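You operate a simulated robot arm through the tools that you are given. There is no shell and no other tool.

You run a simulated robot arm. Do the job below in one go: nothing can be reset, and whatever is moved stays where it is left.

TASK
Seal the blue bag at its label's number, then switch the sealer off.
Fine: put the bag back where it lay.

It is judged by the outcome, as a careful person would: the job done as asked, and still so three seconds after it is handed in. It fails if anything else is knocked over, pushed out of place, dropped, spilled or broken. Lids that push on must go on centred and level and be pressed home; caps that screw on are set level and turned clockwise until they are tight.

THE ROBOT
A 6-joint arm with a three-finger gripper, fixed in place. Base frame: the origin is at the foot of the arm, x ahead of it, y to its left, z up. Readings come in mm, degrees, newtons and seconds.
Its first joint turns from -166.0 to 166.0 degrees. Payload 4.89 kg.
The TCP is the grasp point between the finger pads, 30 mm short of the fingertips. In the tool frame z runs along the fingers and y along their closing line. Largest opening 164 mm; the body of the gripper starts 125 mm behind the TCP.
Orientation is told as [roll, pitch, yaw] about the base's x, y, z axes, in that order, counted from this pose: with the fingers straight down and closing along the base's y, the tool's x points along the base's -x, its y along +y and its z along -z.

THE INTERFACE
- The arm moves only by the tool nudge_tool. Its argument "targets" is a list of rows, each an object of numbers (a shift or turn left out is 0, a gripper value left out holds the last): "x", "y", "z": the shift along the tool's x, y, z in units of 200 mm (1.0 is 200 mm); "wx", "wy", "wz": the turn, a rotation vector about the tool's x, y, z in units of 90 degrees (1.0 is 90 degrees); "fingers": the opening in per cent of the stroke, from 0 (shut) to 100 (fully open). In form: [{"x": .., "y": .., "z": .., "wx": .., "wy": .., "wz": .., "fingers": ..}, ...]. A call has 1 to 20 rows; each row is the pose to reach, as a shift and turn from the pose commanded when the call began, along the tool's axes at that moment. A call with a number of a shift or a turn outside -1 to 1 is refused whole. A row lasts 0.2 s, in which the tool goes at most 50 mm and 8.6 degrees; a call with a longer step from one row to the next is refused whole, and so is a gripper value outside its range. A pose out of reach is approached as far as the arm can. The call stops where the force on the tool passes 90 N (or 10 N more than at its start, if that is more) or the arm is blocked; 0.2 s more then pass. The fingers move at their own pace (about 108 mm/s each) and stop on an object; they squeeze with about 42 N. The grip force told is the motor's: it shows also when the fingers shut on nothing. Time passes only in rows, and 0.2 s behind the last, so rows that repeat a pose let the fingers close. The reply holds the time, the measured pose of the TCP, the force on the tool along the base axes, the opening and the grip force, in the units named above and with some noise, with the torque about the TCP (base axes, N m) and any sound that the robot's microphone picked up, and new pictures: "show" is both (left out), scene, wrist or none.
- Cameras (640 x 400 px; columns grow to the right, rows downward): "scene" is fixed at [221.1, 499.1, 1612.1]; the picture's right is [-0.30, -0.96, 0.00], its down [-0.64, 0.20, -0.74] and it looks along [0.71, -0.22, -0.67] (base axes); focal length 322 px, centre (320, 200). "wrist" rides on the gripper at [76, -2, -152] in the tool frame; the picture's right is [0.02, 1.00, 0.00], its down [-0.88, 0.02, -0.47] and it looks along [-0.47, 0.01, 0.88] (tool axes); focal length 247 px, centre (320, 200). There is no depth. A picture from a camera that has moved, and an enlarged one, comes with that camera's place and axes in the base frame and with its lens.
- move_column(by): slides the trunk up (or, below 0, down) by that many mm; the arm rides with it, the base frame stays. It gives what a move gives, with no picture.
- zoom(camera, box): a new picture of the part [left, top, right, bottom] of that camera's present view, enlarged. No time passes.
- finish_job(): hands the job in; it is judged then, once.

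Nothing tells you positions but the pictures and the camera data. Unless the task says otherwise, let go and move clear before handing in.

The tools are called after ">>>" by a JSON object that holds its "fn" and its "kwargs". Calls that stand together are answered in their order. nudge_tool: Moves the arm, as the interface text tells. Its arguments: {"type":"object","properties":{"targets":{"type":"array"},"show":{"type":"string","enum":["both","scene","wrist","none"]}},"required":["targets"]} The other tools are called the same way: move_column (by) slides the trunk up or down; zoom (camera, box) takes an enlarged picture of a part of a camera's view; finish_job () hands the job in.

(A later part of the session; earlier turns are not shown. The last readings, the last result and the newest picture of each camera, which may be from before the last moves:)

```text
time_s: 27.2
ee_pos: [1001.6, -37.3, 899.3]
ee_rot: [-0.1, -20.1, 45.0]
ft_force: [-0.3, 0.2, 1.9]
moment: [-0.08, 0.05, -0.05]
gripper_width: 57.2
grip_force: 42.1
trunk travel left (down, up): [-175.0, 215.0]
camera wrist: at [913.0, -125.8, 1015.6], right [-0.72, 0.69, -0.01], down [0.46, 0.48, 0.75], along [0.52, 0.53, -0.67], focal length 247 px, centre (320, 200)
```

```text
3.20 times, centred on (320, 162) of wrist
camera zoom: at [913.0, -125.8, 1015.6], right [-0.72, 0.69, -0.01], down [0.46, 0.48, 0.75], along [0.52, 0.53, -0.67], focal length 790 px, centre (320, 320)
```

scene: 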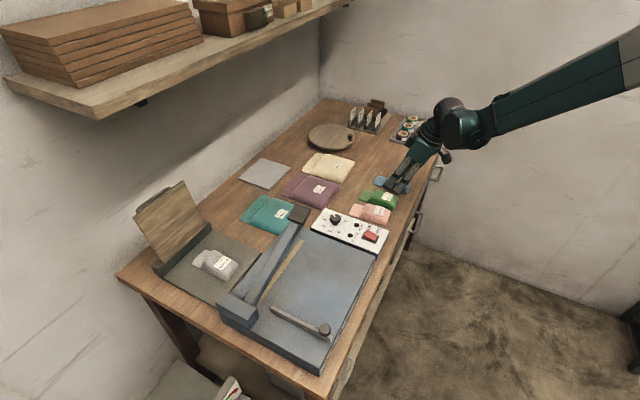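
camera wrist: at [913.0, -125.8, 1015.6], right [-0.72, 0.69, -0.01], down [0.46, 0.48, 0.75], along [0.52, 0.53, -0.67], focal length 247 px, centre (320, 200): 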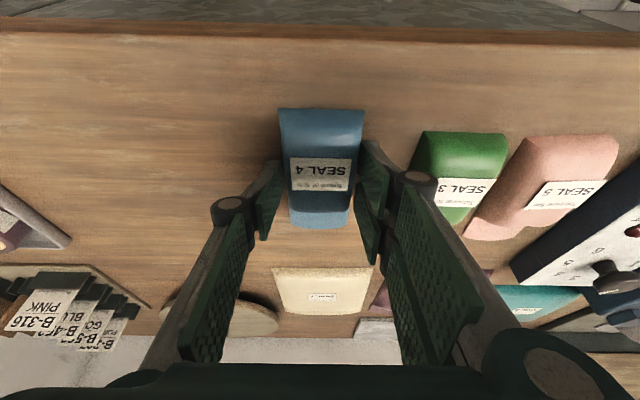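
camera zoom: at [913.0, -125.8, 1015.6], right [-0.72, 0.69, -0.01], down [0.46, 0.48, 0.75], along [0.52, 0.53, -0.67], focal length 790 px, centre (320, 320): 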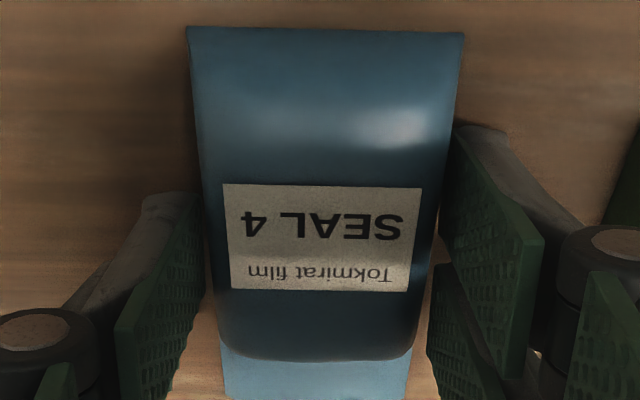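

The bag is gripped at 57 mm. I'll lift it about 100 mm straight up and check.

>>> {"fn": "nudge_tool", "kwargs": {"targets": [{"x": -0.0171, "z": -0.047}, {"x": -0.0513, "z": -0.141}, {"x": -0.1, "z": -0.275}, {"x": -0.171, "z": -0.47}, {"x": -0.171, "z": -0.47}]}}

>>> {"fn": "zoom", "kwargs": {"camera": "scene", "box": [340, 120, 460, 220]}}

```text
time_s: 28.4
ee_pos: [999.0, -33.6, 1000.0]
ee_rot: [0.0, -20.0, 45.0]
ft_force: [0.2, -0.5, 0.2]
moment: [-0.01, 0.03, -0.01]
gripper_width: 57.3
grip_force: 42.1
trunk travel left (down, up): [-175.0, 215.0]
camera wrist: at [911.4, -123.3, 1115.7], right [-0.72, 0.69, -0.01], down [0.46, 0.48, 0.75], along [0.52, 0.53, -0.67], focal length 247 px, centre (320, 200)
```

scene: 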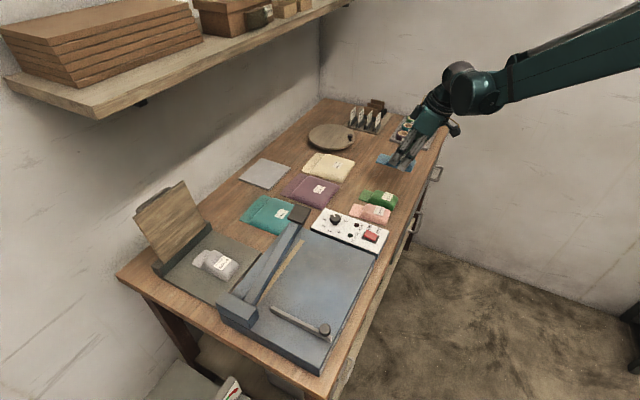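
wrist: 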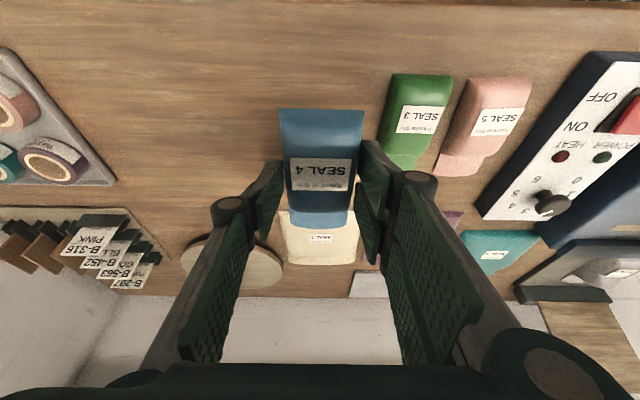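

```text
4.00 times, centred on (400, 170) of scene
camera zoom: at [221.1, 499.1, 1612.1], right [-0.3, -0.96, 0.0], down [-0.64, 0.2, -0.74], along [0.71, -0.22, -0.67], focal length 1288 px, centre (0, 320)
```

zoom: 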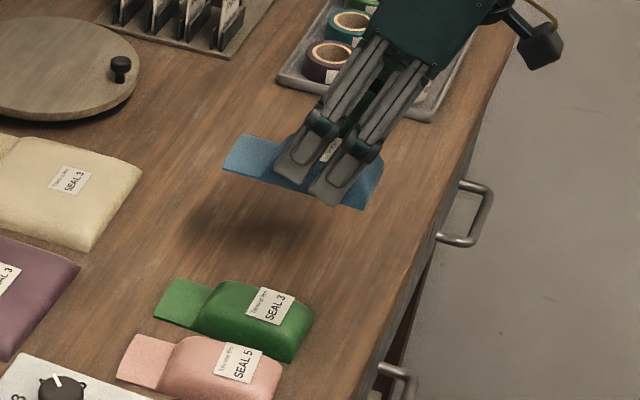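

The bag is held level. I'll carry it along the bench to u≈240, over the deck and in front of the strip, staying at this height.

>>> {"fn": "nudge_tool", "kwargs": {"targets": [{"y": 0.12}, {"y": 0.3}, {"y": 0.5}, {"y": 0.7}, {"y": 0.9}, {"y": 1.0}], "show": "none"}}

>>> {"fn": "nudge_tool", "kwargs": {"targets": [{"y": 0.12}, {"y": 0.3}, {"y": 0.5}, {"y": 0.7}, {"y": 0.9}, {"y": 1.0}], "show": "none"}}

>>> {"fn": "nudge_tool", "kwargs": {"targets": [{"y": 0.12}, {"y": 0.3}, {"y": 0.42}, {"y": 0.45}, {"y": 0.45}]}}

>>> {"fn": "zoom", "kwargs": {"camera": "wrist", "box": [200, 90, 460, 250]}}

>>> {"fn": "zoom", "kwargs": {"camera": "scene", "box": [210, 200, 400, 320]}}

```text
time_s: 29.8
ee_pos: [856.8, 105.3, 998.0]
ee_rot: [-0.1, -20.0, 45.0]
ft_force: [0.3, -0.8, -0.9]
moment: [0.03, 0.03, 0.03]
gripper_width: 56.9
grip_force: 42.1
trunk travel left (down, up): [-175.0, 215.0]
```

```text
time_s: 31.2
ee_pos: [715.0, 247.2, 998.2]
ee_rot: [0.0, -20.0, 45.0]
ft_force: [0.3, -0.3, -1.1]
moment: [0.11, 0.0, 0.03]
gripper_width: 57.1
grip_force: 41.3
trunk travel left (down, up): [-175.0, 215.0]
```

```text
time_s: 32.4
ee_pos: [654.1, 312.5, 998.3]
ee_rot: [0.0, -20.0, 44.9]
ft_force: [-0.5, -1.0, 0.8]
moment: [-0.03, -0.03, -0.02]
gripper_width: 56.9
grip_force: 41.3
trunk travel left (down, up): [-175.0, 215.0]
camera wrist: at [566.3, 223.1, 1115.1], right [-0.72, 0.69, -0.01], down [0.46, 0.48, 0.75], along [0.52, 0.53, -0.67], focal length 247 px, centre (320, 200)
```

scene: 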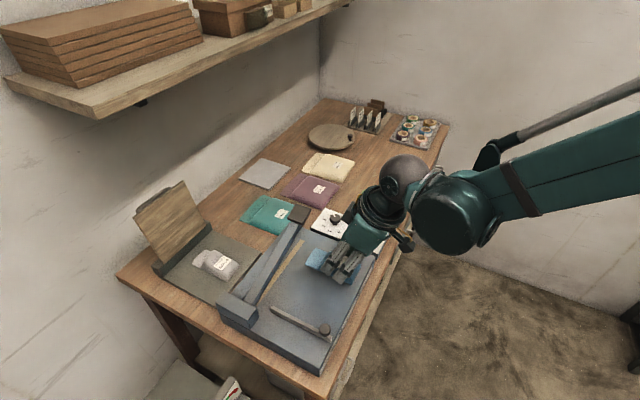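
wrist: 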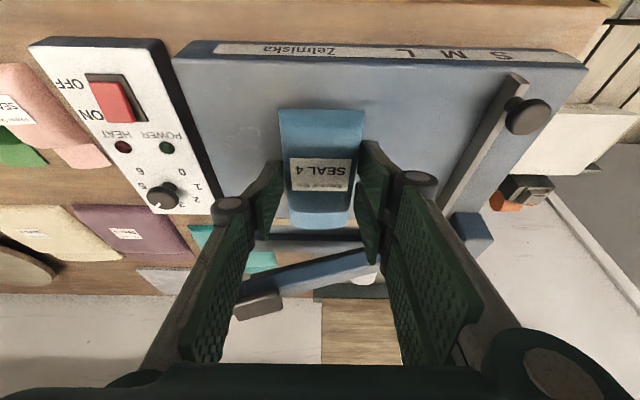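

```text
2.46 times, centred on (330, 170) of wrist
camera zoom: at [566.3, 223.1, 1115.1], right [-0.72, 0.69, -0.01], down [0.46, 0.48, 0.75], along [0.52, 0.53, -0.67], focal length 608 px, centre (295, 274)
```

zoom: 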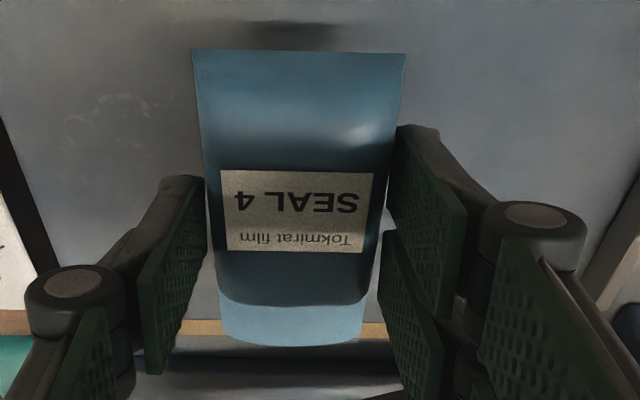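

```text
3.33 times, centred on (305, 260) of scene
camera zoom: at [221.1, 499.1, 1612.1], right [-0.3, -0.96, 0.0], down [-0.64, 0.2, -0.74], along [0.71, -0.22, -0.67], focal length 1074 px, centre (370, 0)
```

zoom: 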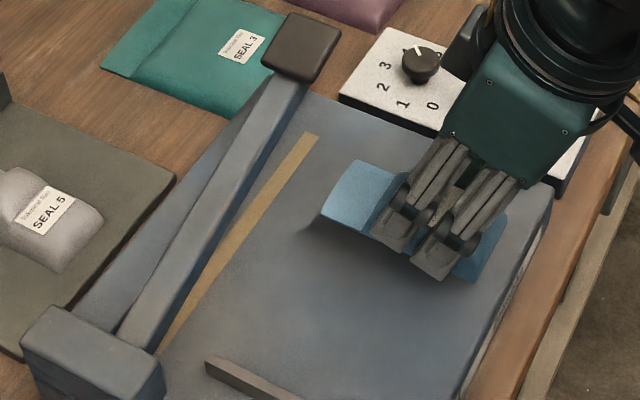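

The bag hangs over the deck just in front of the strip, in the same pose in the grip. I'll lower it partway and move it towards the strip, with the flap heading under the raised arm.

>>> {"fn": "nudge_tool", "kwargs": {"targets": [{"x": -0.055, "z": 0.068}, {"x": -0.11, "z": 0.136}, {"x": -0.165, "z": 0.204}, {"x": -0.2205, "z": 0.272}, {"x": -0.2205, "z": 0.272}]}}

>>> {"fn": "zoom", "kwargs": {"camera": "wrist", "box": [200, 130, 460, 290]}}

>>> {"fn": "zoom", "kwargs": {"camera": "scene", "box": [210, 200, 370, 300]}}

```text
time_s: 33.6
ee_pos: [695.7, 354.3, 961.4]
ee_rot: [0.0, -20.0, 45.0]
ft_force: [0.5, 0.1, -0.4]
moment: [0.05, 0.04, 0.01]
gripper_width: 56.8
grip_force: 41.6
trunk travel left (down, up): [-175.0, 215.0]
camera wrist: at [609.3, 265.0, 1078.9], right [-0.72, 0.69, -0.01], down [0.46, 0.48, 0.75], along [0.52, 0.53, -0.67], focal length 247 px, centre (320, 200)
```

scene: 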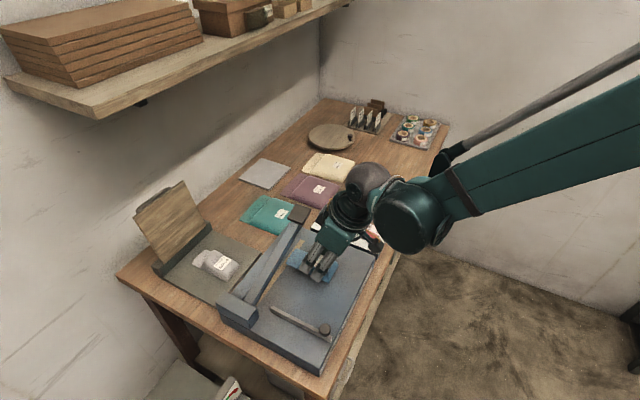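
wrist: 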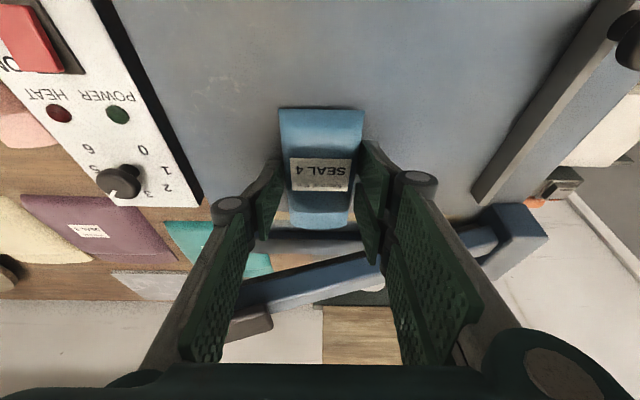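

```text
2.46 times, centred on (330, 210) of wrist
camera zoom: at [609.3, 265.0, 1078.9], right [-0.72, 0.69, -0.01], down [0.46, 0.48, 0.75], along [0.52, 0.53, -0.67], focal length 608 px, centre (295, 175)
```

zoom: 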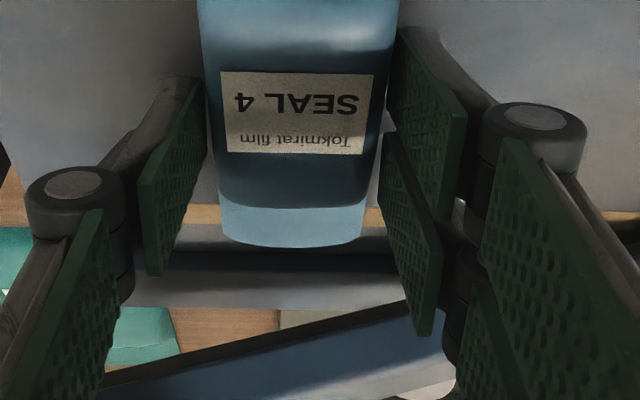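

```text
4.00 times, centred on (290, 250) of scene
camera zoom: at [221.1, 499.1, 1612.1], right [-0.3, -0.96, 0.0], down [-0.64, 0.2, -0.74], along [0.71, -0.22, -0.67], focal length 1288 px, centre (440, 0)
```

zoom: 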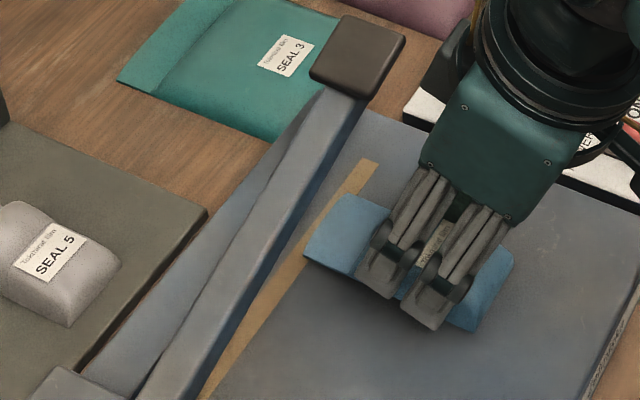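

I'll bring it closer: forward about 25 mm and down about 7 mm, then check the flap against the strip.

>>> {"fn": "nudge_tool", "kwargs": {"targets": [{"x": -0.05, "z": 0.038}, {"x": -0.1055, "z": 0.0757}, {"x": -0.1055, "z": 0.0757}]}}

>>> {"fn": "zoom", "kwargs": {"camera": "wrist", "box": [220, 150, 420, 275]}}

>>> {"fn": "zoom", "kwargs": {"camera": "scene", "box": [210, 200, 370, 300]}}

```text
time_s: 34.4
ee_pos: [714.6, 370.9, 955.8]
ee_rot: [-0.1, -20.0, 45.0]
ft_force: [0.1, 1.0, -1.3]
moment: [-0.02, 0.0, 0.01]
gripper_width: 57.0
grip_force: 42.7
trunk travel left (down, up): [-175.0, 215.0]
camera wrist: at [627.0, 282.3, 1072.3], right [-0.72, 0.69, -0.01], down [0.46, 0.48, 0.75], along [0.52, 0.53, -0.67], focal length 247 px, centre (320, 200)
```

scene: 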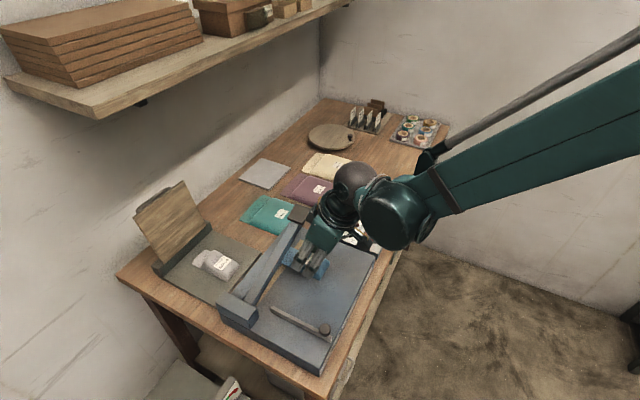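
wrist: 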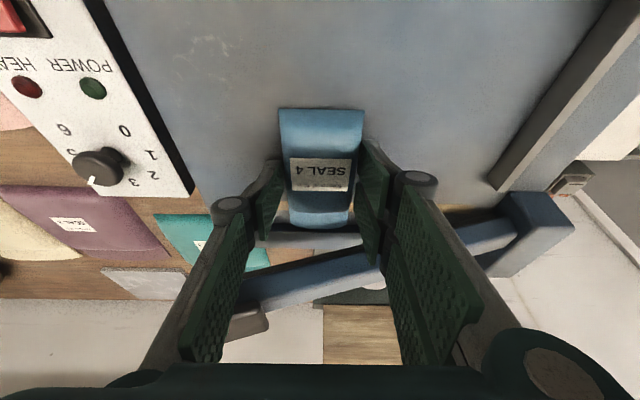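

```text
3.20 times, centred on (320, 212) of wrist
camera zoom: at [627.0, 282.3, 1072.3], right [-0.72, 0.69, -0.01], down [0.46, 0.48, 0.75], along [0.52, 0.53, -0.67], focal length 790 px, centre (320, 160)
```

zoom: 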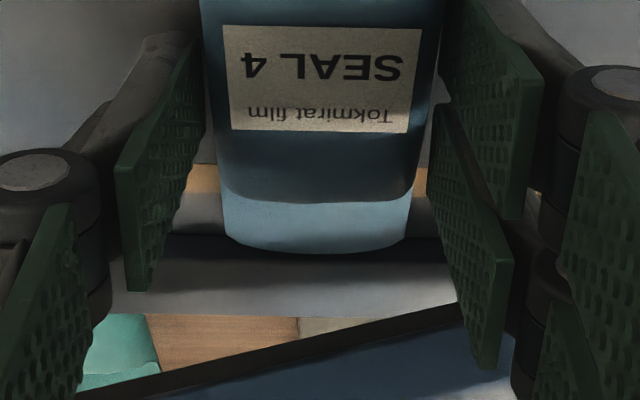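

```text
4.00 times, centred on (290, 250) of scene
camera zoom: at [221.1, 499.1, 1612.1], right [-0.3, -0.96, 0.0], down [-0.64, 0.2, -0.74], along [0.71, -0.22, -0.67], focal length 1288 px, centre (440, 0)
```

zoom: 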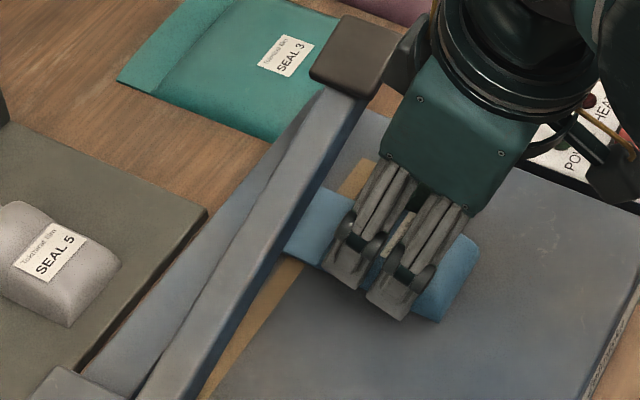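

The flap lies across the strip under the arm. I'll lower slowly until the bag touches the deck.

>>> {"fn": "nudge_tool", "kwargs": {"targets": [{"z": 0.012}, {"z": 0.024}, {"z": 0.036}, {"z": 0.04}, {"z": 0.04}]}}

>>> {"fn": "zoom", "kwargs": {"camera": "wrist", "box": [220, 150, 420, 275]}}

>>> {"fn": "zoom", "kwargs": {"camera": "scene", "box": [250, 220, 350, 282]}}

```text
time_s: 35.6
ee_pos: [715.0, 372.4, 949.2]
ee_rot: [0.0, -19.9, 45.0]
ft_force: [3.3, -2.3, 14.8]
moment: [-0.18, 0.19, -0.04]
gripper_width: 57.1
grip_force: 41.6
trunk travel left (down, up): [-175.0, 215.0]
camera wrist: at [628.0, 283.1, 1065.4], right [-0.72, 0.69, -0.01], down [0.46, 0.48, 0.75], along [0.52, 0.53, -0.67], focal length 247 px, centre (320, 200)
```

scene: 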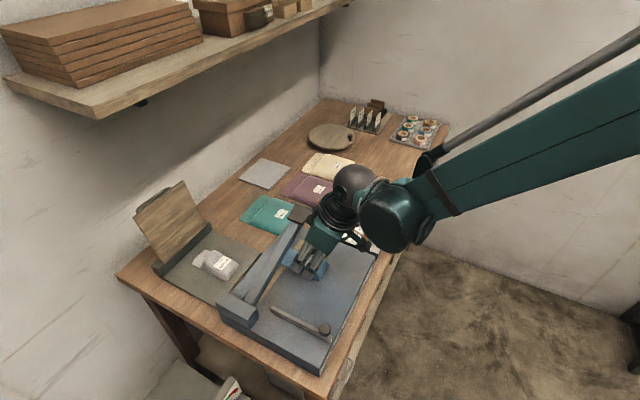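
wrist: 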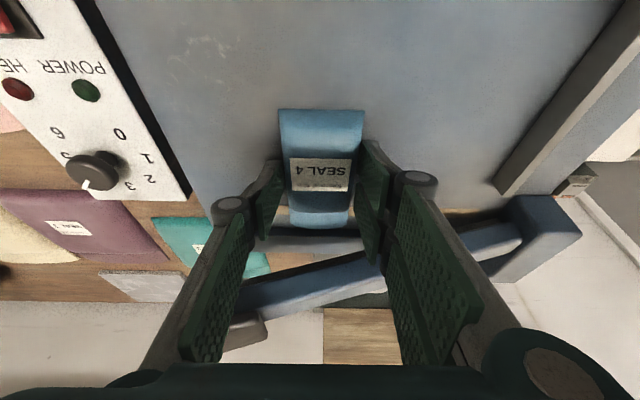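

```text
3.20 times, centred on (320, 212) of wrist
camera zoom: at [628.0, 283.1, 1065.4], right [-0.72, 0.69, -0.01], down [0.46, 0.48, 0.75], along [0.52, 0.53, -0.67], focal length 790 px, centre (320, 160)
```

zoom: 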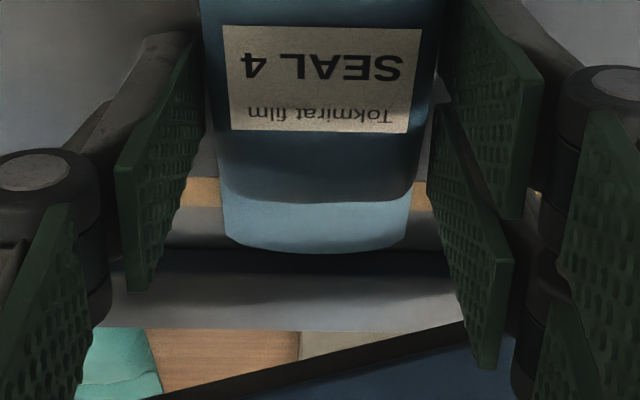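

```text
6.40 times, centred on (300, 251) of scene
camera zoom: at [221.1, 499.1, 1612.1], right [-0.3, -0.96, 0.0], down [-0.64, 0.2, -0.74], along [0.71, -0.22, -0.67], focal length 2061 px, centre (448, -126)
```

zoom: 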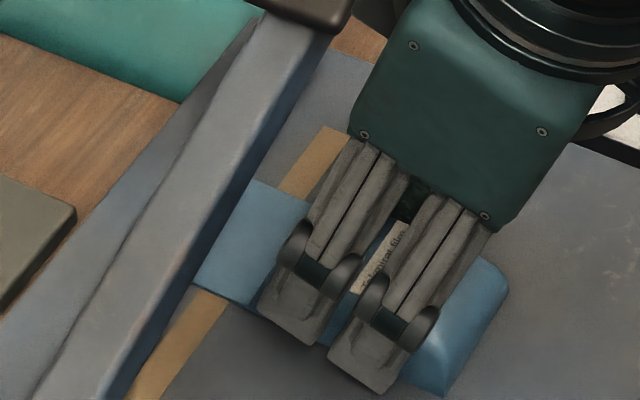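

The bag is on the deck with the flap spanning the strip. Allowing for the body hiding part of the flap, the strip sits about mid-flap. I'll ease off slightly, let go, and withdraw along the tool axis.

>>> {"fn": "nudge_tool", "kwargs": {"targets": [{"x": -0.0015, "z": -0.004}, {"x": -0.0015, "z": -0.004, "fingers": 52}, {"x": -0.0015, "z": -0.004, "fingers": 52}, {"x": -0.0015, "z": -0.004, "fingers": 52}, {"z": -0.1}, {"z": -0.3}, {"z": -0.5}, {"z": -0.7}, {"z": -0.7}]}}

>>> {"fn": "zoom", "kwargs": {"camera": "wrist", "box": [220, 100, 420, 225]}}

>>> {"fn": "zoom", "kwargs": {"camera": "scene", "box": [250, 220, 350, 282]}}

```text
time_s: 37.6
ee_pos: [681.2, 339.0, 1080.4]
ee_rot: [0.0, -20.0, 44.9]
ft_force: [-0.2, -0.8, 0.1]
moment: [0.02, -0.07, -0.04]
gripper_width: 85.2
grip_force: 0.1
trunk travel left (down, up): [-175.0, 215.0]
camera wrist: at [593.5, 249.1, 1197.3], right [-0.72, 0.69, -0.01], down [0.46, 0.48, 0.75], along [0.52, 0.53, -0.67], focal length 247 px, centre (320, 200)
```

scene: 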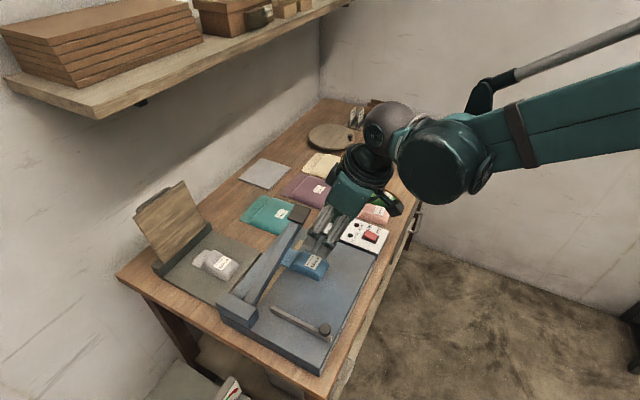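
wrist: 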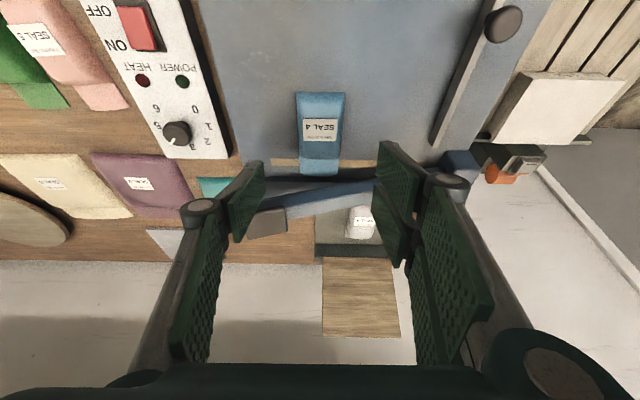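

```text
3.20 times, centred on (320, 162) of wrist
camera zoom: at [593.5, 249.1, 1197.3], right [-0.72, 0.69, -0.01], down [0.46, 0.48, 0.75], along [0.52, 0.53, -0.67], focal length 790 px, centre (320, 320)
```

zoom: 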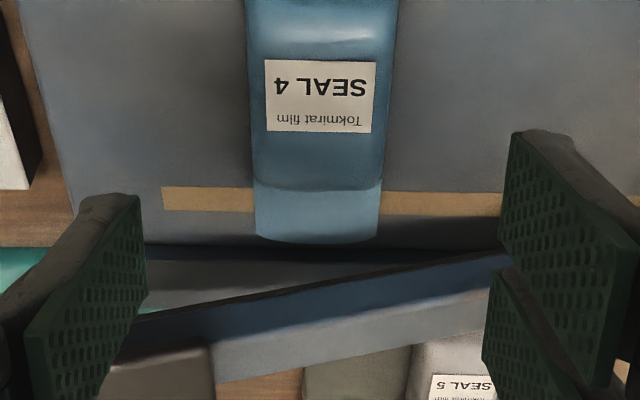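

```text
6.40 times, centred on (300, 251) of scene
camera zoom: at [221.1, 499.1, 1612.1], right [-0.3, -0.96, 0.0], down [-0.64, 0.2, -0.74], along [0.71, -0.22, -0.67], focal length 2061 px, centre (448, -126)
```

zoom: 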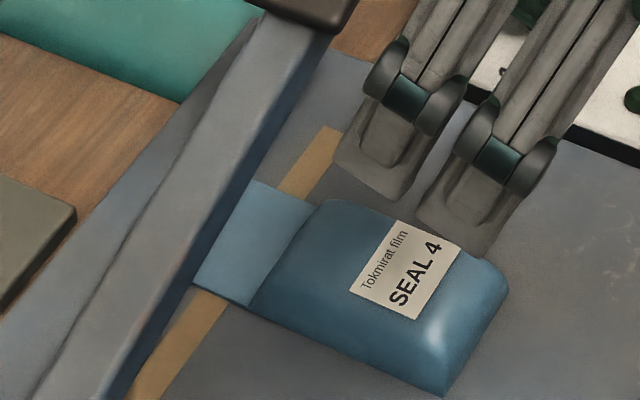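

The seal strip sits about mid-flap, with the bag body clear of it. Next I'll go look at the rocker switch with the tool vertical again and the fingers shut.

>>> {"fn": "nudge_tool", "kwargs": {"targets": [{"x": 0.083, "y": -0.192, "z": -0.009, "wy": 0.045, "fingers": 0}, {"x": 0.166, "y": -0.384, "z": -0.018, "wy": 0.09}, {"x": 0.249, "y": -0.576, "z": -0.027, "wy": 0.135}, {"x": 0.332, "y": -0.768, "z": -0.036, "wy": 0.18}, {"x": 0.415, "y": -0.96, "z": -0.0445, "wy": 0.222}, {"x": 0.415, "y": -0.96, "z": -0.0445, "wy": 0.222}]}}

>>> {"fn": "zoom", "kwargs": {"camera": "wrist", "box": [260, 110, 380, 185]}}

>>> {"fn": "zoom", "kwargs": {"camera": "scene", "box": [340, 210, 400, 250]}}

```text
time_s: 39.0
ee_pos: [761.3, 144.3, 1060.7]
ee_rot: [0.0, 0.0, 45.0]
ft_force: [0.2, 0.7, -0.7]
moment: [0.0, 0.1, -0.02]
gripper_width: 0.0
grip_force: 41.9
trunk travel left (down, up): [-175.0, 215.0]
camera wrist: at [708.2, 90.0, 1212.1], right [-0.72, 0.69, 0.0], down [0.61, 0.64, 0.47], along [0.33, 0.34, -0.88], focal length 247 px, centre (320, 200)
```

scene: 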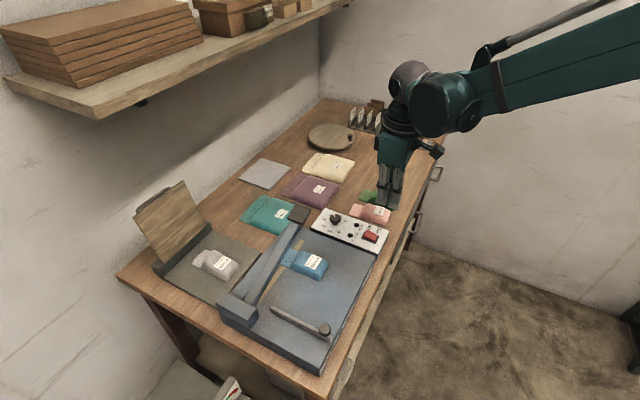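
wrist: 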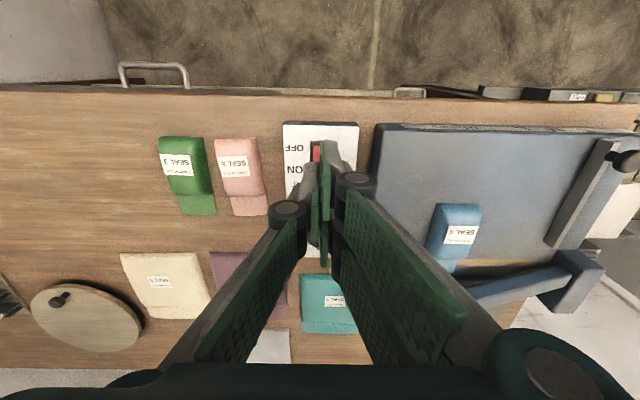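

```text
5.33 times, centred on (320, 148) of wrist
camera zoom: at [708.2, 90.0, 1212.1], right [-0.72, 0.69, 0.0], down [0.61, 0.64, 0.47], along [0.33, 0.34, -0.88], focal length 1317 px, centre (320, 480)
```

zoom: 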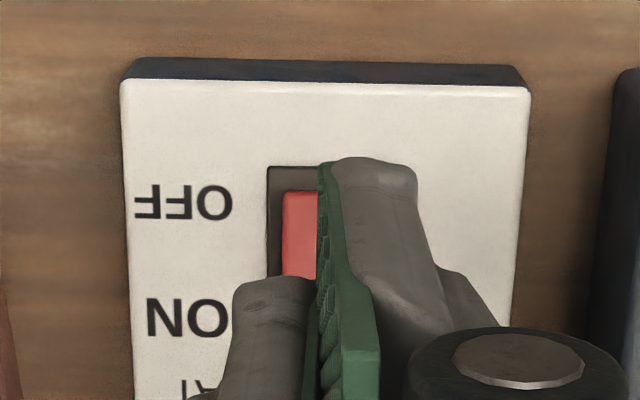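

```text
10.00 times, centred on (370, 230) of scene
camera zoom: at [221.1, 499.1, 1612.1], right [-0.3, -0.96, 0.0], down [-0.64, 0.2, -0.74], along [0.71, -0.22, -0.67], focal length 3221 px, centre (-180, -100)
```

zoom: 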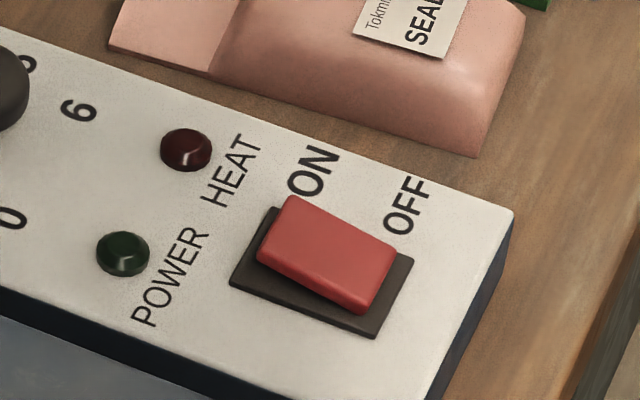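

The rocker centre is at about u=433.5, v=672.5, and ON is its far end. I'll tilt the tool so only the fingertip edge touches, then position it just above the ON end.

>>> {"fn": "nudge_tool", "kwargs": {"targets": [{"x": -0.05, "y": 0.003, "z": 0.11, "wy": -0.045}, {"x": -0.1, "y": 0.006, "z": 0.22, "wy": -0.09}, {"x": -0.15, "y": 0.009, "z": 0.33, "wy": -0.135}, {"x": -0.2, "y": 0.012, "z": 0.44, "wy": -0.18}, {"x": -0.2435, "y": 0.014, "z": 0.55, "wy": -0.222}, {"x": -0.2435, "y": 0.014, "z": 0.55, "wy": -0.222}]}}

>>> {"fn": "zoom", "kwargs": {"camera": "scene", "box": [320, 190, 410, 250]}}

>>> {"fn": "zoom", "kwargs": {"camera": "wrist", "box": [240, 120, 400, 220]}}

```text
time_s: 40.4
ee_pos: [793.2, 181.1, 948.7]
ee_rot: [0.0, -19.9, 44.9]
ft_force: [-0.4, 0.2, -0.9]
moment: [-0.01, 0.0, 0.02]
gripper_width: 0.0
grip_force: 42.6
trunk travel left (down, up): [-175.0, 215.0]
camera wrist: at [705.8, 92.4, 1065.3], right [-0.72, 0.69, -0.01], down [0.46, 0.48, 0.75], along [0.52, 0.53, -0.67], focal length 247 px, centre (320, 200)
```

scene: 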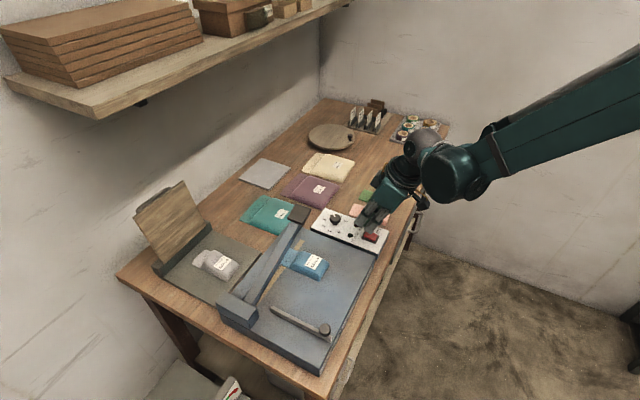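
wrist: 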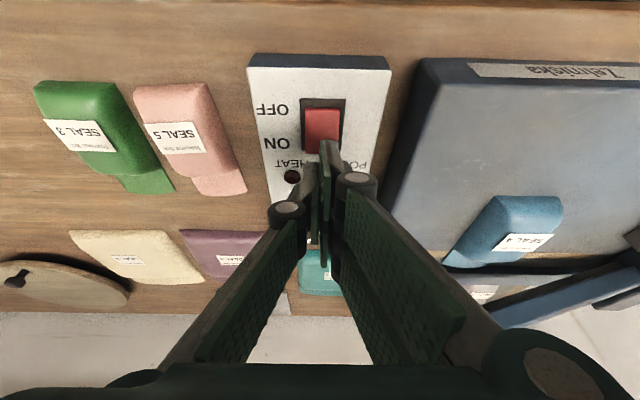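

```text
6.67 times, centred on (365, 220) of scene
camera zoom: at [221.1, 499.1, 1612.1], right [-0.3, -0.96, 0.0], down [-0.64, 0.2, -0.74], along [0.71, -0.22, -0.67], focal length 2147 px, centre (20, 67)
```

zoom: 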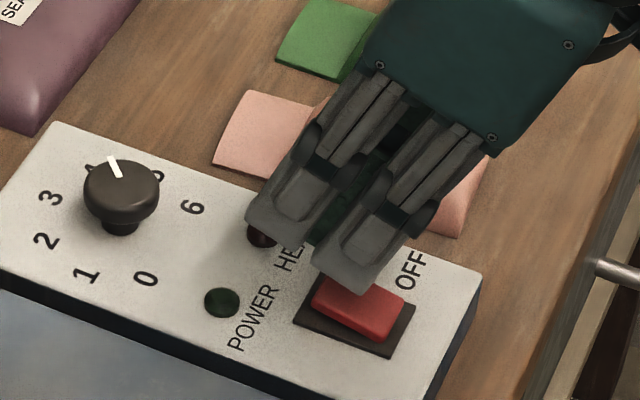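

```text
4.00 times, centred on (320, 170) of wrist
camera zoom: at [705.8, 92.4, 1065.3], right [-0.72, 0.69, -0.01], down [0.46, 0.48, 0.75], along [0.52, 0.53, -0.67], focal length 988 px, centre (320, 320)
```

zoom: 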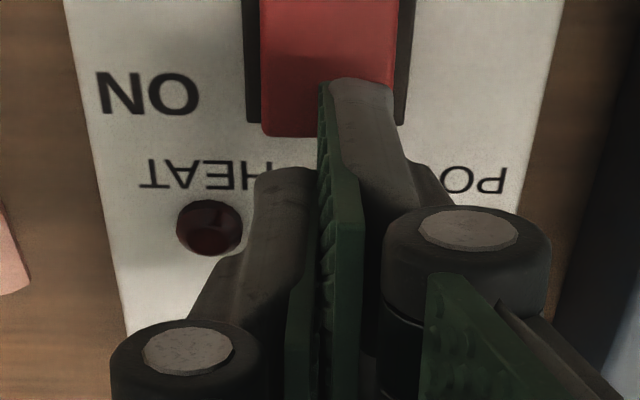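

The close-up shows that the near-side finger has two prongs spread along the tool's x, so the lowest edge is about 19 mm nearer than I assumed. I'll shift 16 mm further so it lands on the ON end.

>>> {"fn": "nudge_tool", "kwargs": {"targets": [{"x": -0.04, "z": 0.0145}, {"x": -0.075, "z": 0.0274}, {"x": -0.075, "z": 0.0274}], "show": "none"}}

>>> {"fn": "zoom", "kwargs": {"camera": "scene", "box": [320, 190, 410, 250]}}

>>> {"fn": "zoom", "kwargs": {"camera": "wrist", "box": [240, 100, 400, 200]}}

```text
time_s: 41.2
ee_pos: [804.2, 192.9, 949.7]
ee_rot: [0.0, -20.0, 45.0]
ft_force: [-0.1, 0.1, -0.3]
moment: [-0.03, -0.01, 0.02]
gripper_width: 0.3
grip_force: 42.0
trunk travel left (down, up): [-175.0, 215.0]
```

```text
6.67 times, centred on (365, 220) of scene
camera zoom: at [221.1, 499.1, 1612.1], right [-0.3, -0.96, 0.0], down [-0.64, 0.2, -0.74], along [0.71, -0.22, -0.67], focal length 2147 px, centre (20, 67)
```

zoom: 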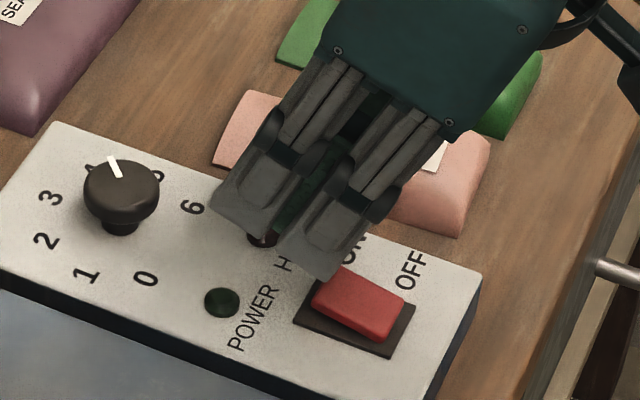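

```text
4.00 times, centred on (320, 150) of wrist
camera zoom: at [717.4, 104.0, 1065.6], right [-0.72, 0.69, -0.01], down [0.46, 0.48, 0.75], along [0.52, 0.53, -0.67], focal length 988 px, centre (320, 400)
```

zoom: 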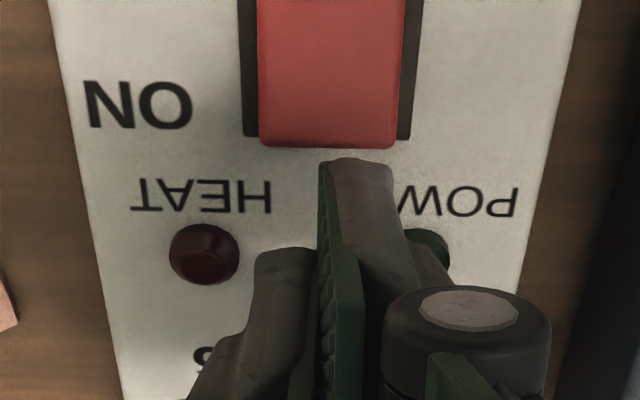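

The edge is close to the very end of the rocker, so I'll move back 3 mm and come down gently.

>>> {"fn": "nudge_tool", "kwargs": {"targets": [{"x": 0.0141, "z": -0.0051}, {"x": 0.0209, "z": 0.0137}, {"x": 0.0278, "z": 0.0325}, {"x": 0.0312, "z": 0.0419}, {"x": 0.0312, "z": 0.0419}], "show": "none"}}

>>> {"fn": "zoom", "kwargs": {"camera": "scene", "box": [320, 190, 410, 250]}}

```text
time_s: 42.4
ee_pos: [801.5, 192.0, 940.4]
ee_rot: [-0.1, -20.0, 45.0]
ft_force: [0.9, 0.6, 1.3]
moment: [-0.02, -0.02, -0.01]
gripper_width: 0.1
grip_force: 41.5
trunk travel left (down, up): [-175.0, 215.0]
```

```text
6.67 times, centred on (365, 220) of scene
camera zoom: at [221.1, 499.1, 1612.1], right [-0.3, -0.96, 0.0], down [-0.64, 0.2, -0.74], along [0.71, -0.22, -0.67], focal length 2147 px, centre (20, 67)
```

zoom: 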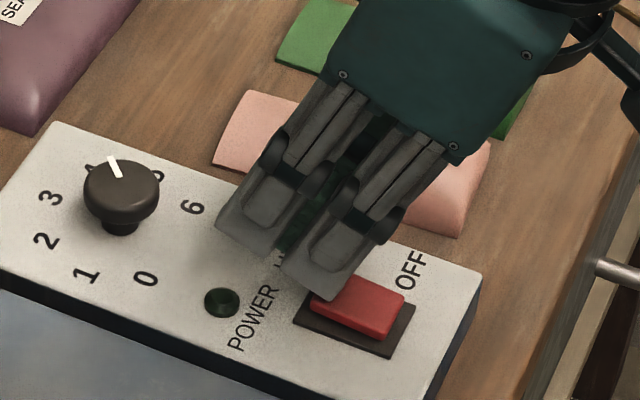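

Almost touching. I'll press down in small steps and watch the force and sound.

>>> {"fn": "nudge_tool", "kwargs": {"targets": [{"x": 0.0026, "z": 0.007}, {"x": 0.0051, "z": 0.0141}, {"x": 0.0077, "z": 0.0212}, {"x": 0.0077, "z": 0.0212}], "show": "none"}}

>>> {"fn": "zoom", "kwargs": {"camera": "scene", "box": [320, 190, 410, 250]}}

```text
time_s: 43.4
ee_pos: [801.8, 190.1, 936.3]
ee_rot: [-0.1, -20.2, 45.0]
ft_force: [5.4, 0.4, 35.0]
moment: [-0.41, 0.36, 0.07]
gripper_width: 0.1
grip_force: 41.2
trunk travel left (down, up): [-175.0, 215.0]
```

```text
6.67 times, centred on (365, 220) of scene
camera zoom: at [221.1, 499.1, 1612.1], right [-0.3, -0.96, 0.0], down [-0.64, 0.2, -0.74], along [0.71, -0.22, -0.67], focal length 2147 px, centre (20, 67)
```

zoom: 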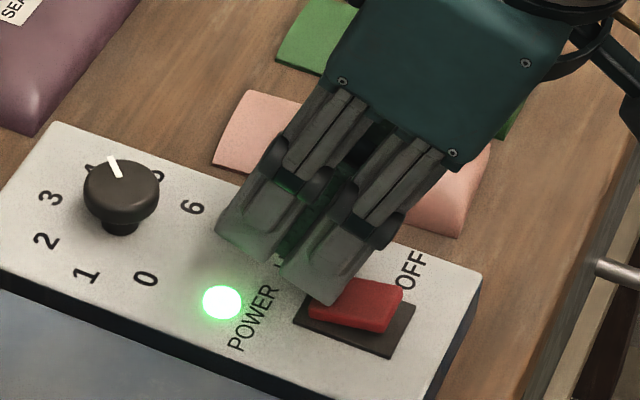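

The power light is green, so the sealer is on. I'll rise and go above the arm handle with the tool vertical.

>>> {"fn": "nudge_tool", "kwargs": {"targets": [{"x": -0.0513, "z": -0.141}, {"x": -0.12, "z": -0.33}, {"x": -0.19, "z": -0.52}, {"x": -0.2565, "z": -0.705}, {"x": -0.2565, "z": -0.705}], "show": "none"}}

>>> {"fn": "nudge_tool", "kwargs": {"targets": [{"x": -0.1278, "y": 0.1245, "z": 0.0465, "wy": 0.045}, {"x": -0.2556, "y": 0.249, "z": 0.093, "wy": 0.09}, {"x": -0.3834, "y": 0.3735, "z": 0.1395, "wy": 0.135}, {"x": -0.5112, "y": 0.498, "z": 0.186, "wy": 0.18}, {"x": -0.639, "y": 0.6225, "z": 0.2326, "wy": 0.222}, {"x": -0.639, "y": 0.6225, "z": 0.2326, "wy": 0.222}]}}

>>> {"fn": "zoom", "kwargs": {"camera": "scene", "box": [210, 170, 370, 270]}}

>>> {"fn": "zoom", "kwargs": {"camera": "wrist", "box": [220, 90, 420, 215]}}

```text
time_s: 44.6
ee_pos: [803.7, 188.6, 1084.6]
ee_rot: [0.1, -20.0, 45.0]
ft_force: [-0.1, -0.1, 0.0]
moment: [0.0, -0.02, -0.04]
gripper_width: 0.0
grip_force: 42.4
trunk travel left (down, up): [-175.0, 215.0]
```

```text
time_s: 46.0
ee_pos: [809.9, 377.0, 1085.8]
ee_rot: [0.0, 0.0, 44.9]
ft_force: [0.6, 1.2, -0.3]
moment: [-0.06, 0.08, 0.05]
gripper_width: 0.0
grip_force: 42.1
trunk travel left (down, up): [-175.0, 215.0]
camera wrist: at [755.1, 320.8, 1237.3], right [-0.72, 0.69, 0.0], down [0.61, 0.64, 0.47], along [0.33, 0.34, -0.88], focal length 247 px, centre (320, 200)
```

scene: 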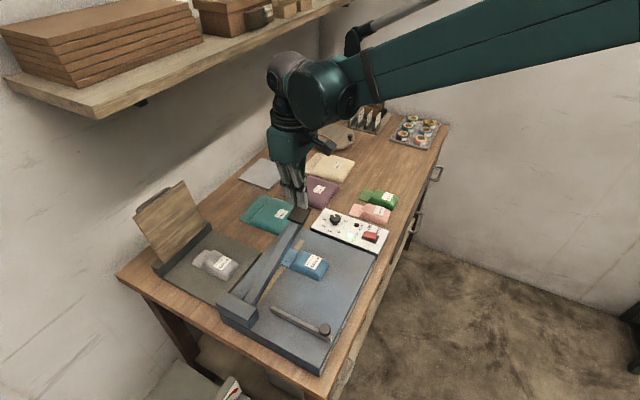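
wrist: 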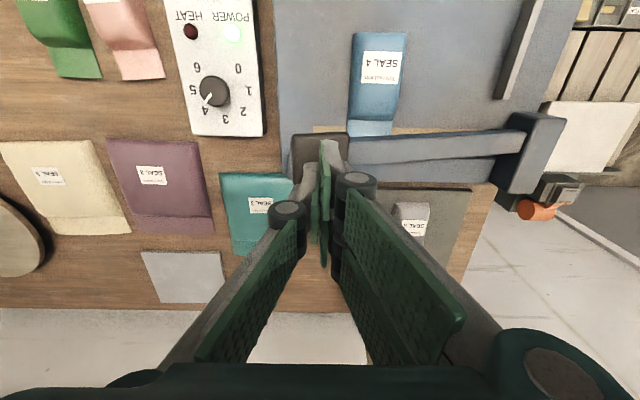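

```text
4.00 times, centred on (290, 220) of scene
camera zoom: at [221.1, 499.1, 1612.1], right [-0.3, -0.96, 0.0], down [-0.64, 0.2, -0.74], along [0.71, -0.22, -0.67], focal length 1288 px, centre (440, 120)
```

zoom: 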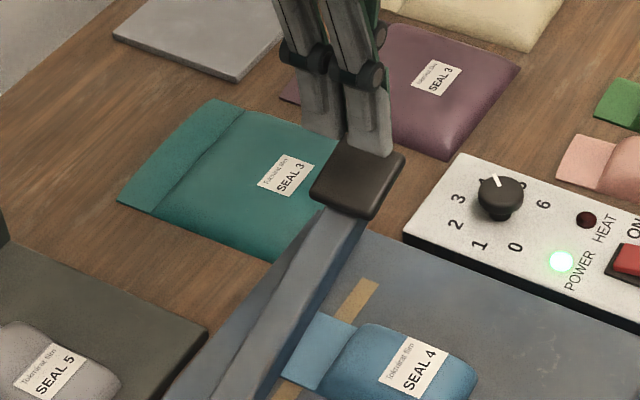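

```text
3.20 times, centred on (320, 152) of wrist
camera zoom: at [755.1, 320.8, 1237.3], right [-0.72, 0.69, 0.0], down [0.61, 0.64, 0.47], along [0.33, 0.34, -0.88], focal length 790 px, centre (320, 352)
```

zoom: 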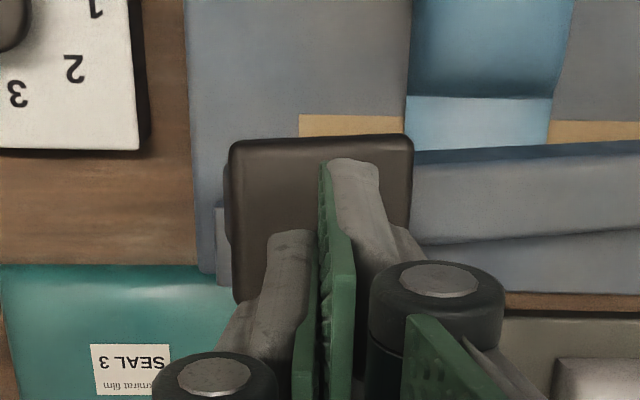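

The fingertips are centred over the handle. I'll push it down in steps, following its arc.

>>> {"fn": "nudge_tool", "kwargs": {"targets": [{"z": 0.1}, {"z": 0.17}, {"z": 0.21, "y": -0.012}, {"z": 0.25, "y": -0.022}, {"z": 0.29, "y": -0.032}, {"z": 0.33, "y": -0.04}, {"z": 0.37, "y": -0.047}, {"z": 0.41, "y": -0.053}], "show": "scene"}}

>>> {"fn": "zoom", "kwargs": {"camera": "scene", "box": [210, 170, 370, 270]}}

```text
time_s: 47.8
ee_pos: [819.4, 369.0, 1003.0]
ee_rot: [0.1, -0.1, 45.0]
ft_force: [-1.8, -1.1, 4.7]
moment: [-0.05, -0.01, -0.02]
gripper_width: 0.0
grip_force: 42.4
trunk travel left (down, up): [-175.0, 215.0]
```

scene: 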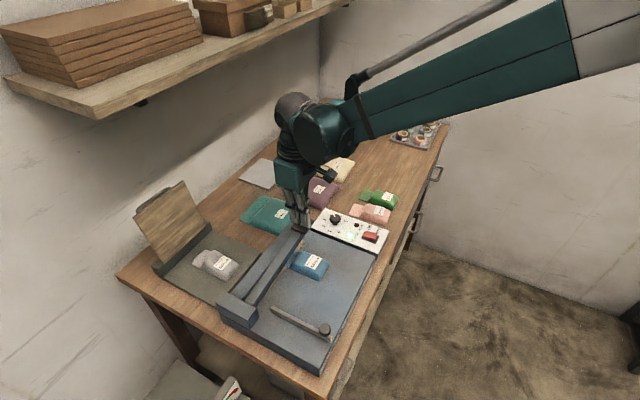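

```text
4.00 times, centred on (290, 220) of scene
camera zoom: at [221.1, 499.1, 1612.1], right [-0.3, -0.96, 0.0], down [-0.64, 0.2, -0.74], along [0.71, -0.22, -0.67], focal length 1288 px, centre (440, 120)
```

zoom: 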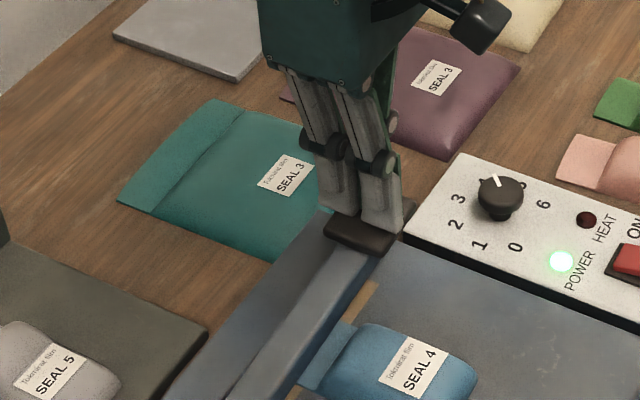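

The arm comes down lightly, at about 5 N. I'll keep going until it's firmly on the strip.

>>> {"fn": "nudge_tool", "kwargs": {"targets": [{"z": 0.03, "y": -0.004}, {"z": 0.06, "y": -0.008}, {"z": 0.09, "y": -0.01}, {"z": 0.11, "y": -0.012}, {"z": 0.125, "y": -0.013}], "show": "none"}}

>>> {"fn": "zoom", "kwargs": {"camera": "scene", "box": [210, 170, 370, 270]}}

```text
time_s: 49.0
ee_pos: [819.1, 366.0, 979.5]
ee_rot: [0.0, -0.1, 44.9]
ft_force: [11.3, 6.0, 37.1]
moment: [0.01, -0.09, 0.07]
gripper_width: 5.9
grip_force: 45.1
trunk travel left (down, up): [-175.0, 215.0]
```

```text
4.00 times, centred on (290, 220) of scene
camera zoom: at [221.1, 499.1, 1612.1], right [-0.3, -0.96, 0.0], down [-0.64, 0.2, -0.74], along [0.71, -0.22, -0.67], focal length 1288 px, centre (440, 120)
```

zoom: 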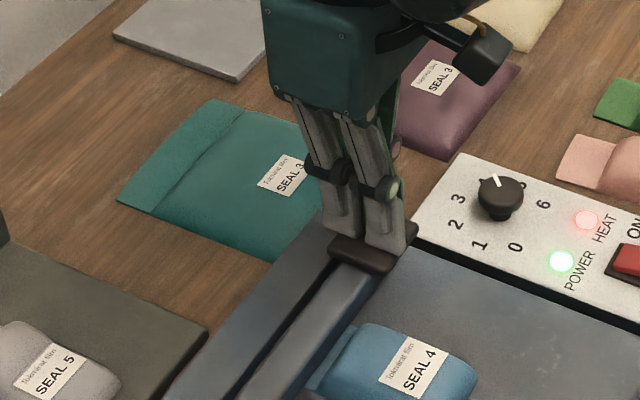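

The arm is down and the HEAT light is on. I'll hold and watch for it to go out.

>>> {"fn": "nudge_tool", "kwargs": {"targets": [{"z": 0}, {"z": 0}, {"z": 0}, {"z": 0}, {"z": 0}], "show": "none"}}

>>> {"fn": "zoom", "kwargs": {"camera": "scene", "box": [290, 190, 400, 260]}}

```text
time_s: 50.2
ee_pos: [819.8, 366.4, 980.0]
ee_rot: [0.0, -0.1, 45.0]
ft_force: [27.6, 15.1, 63.1]
moment: [0.3, -0.48, 0.0]
gripper_width: 6.4
grip_force: 44.8
trunk travel left (down, up): [-175.0, 215.0]
```

```text
5.71 times, centred on (345, 225) of scene
camera zoom: at [221.1, 499.1, 1612.1], right [-0.3, -0.96, 0.0], down [-0.64, 0.2, -0.74], along [0.71, -0.22, -0.67], focal length 1840 px, centre (177, 57)
```

zoom: 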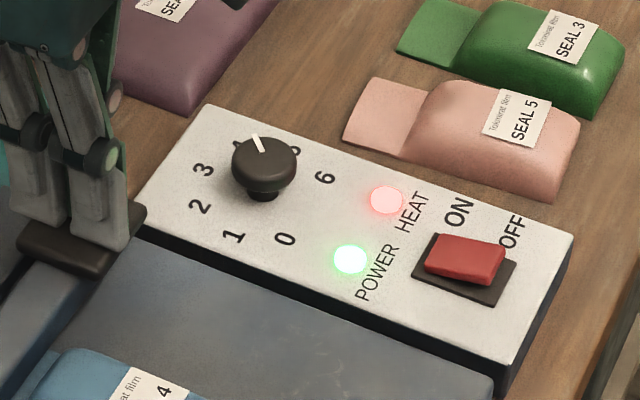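

It's still heating, so I'll keep holding.

>>> {"fn": "nudge_tool", "kwargs": {"targets": [{"z": 0}, {"z": 0}, {"z": 0}, {"z": 0}, {"z": 0}], "show": "none"}}

>>> {"fn": "zoom", "kwargs": {"camera": "scene", "box": [290, 190, 400, 260]}}

```text
time_s: 51.4
ee_pos: [818.1, 366.0, 978.9]
ee_rot: [0.0, -0.2, 44.9]
ft_force: [29.1, 15.8, 68.0]
moment: [0.31, -0.52, 0.0]
gripper_width: 5.9
grip_force: 45.5
trunk travel left (down, up): [-175.0, 215.0]
```

```text
5.71 times, centred on (345, 225) of scene
camera zoom: at [221.1, 499.1, 1612.1], right [-0.3, -0.96, 0.0], down [-0.64, 0.2, -0.74], along [0.71, -0.22, -0.67], focal length 1840 px, centre (177, 57)
```

zoom: 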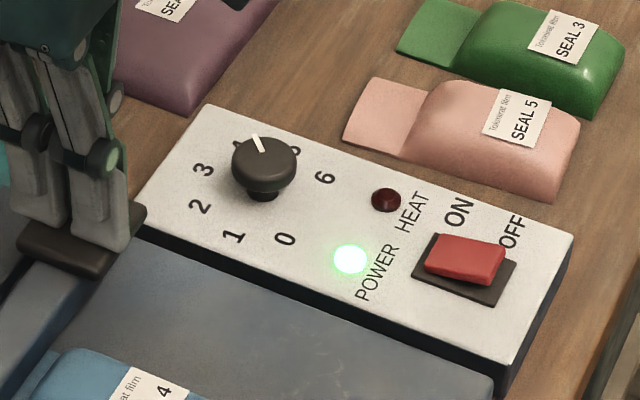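

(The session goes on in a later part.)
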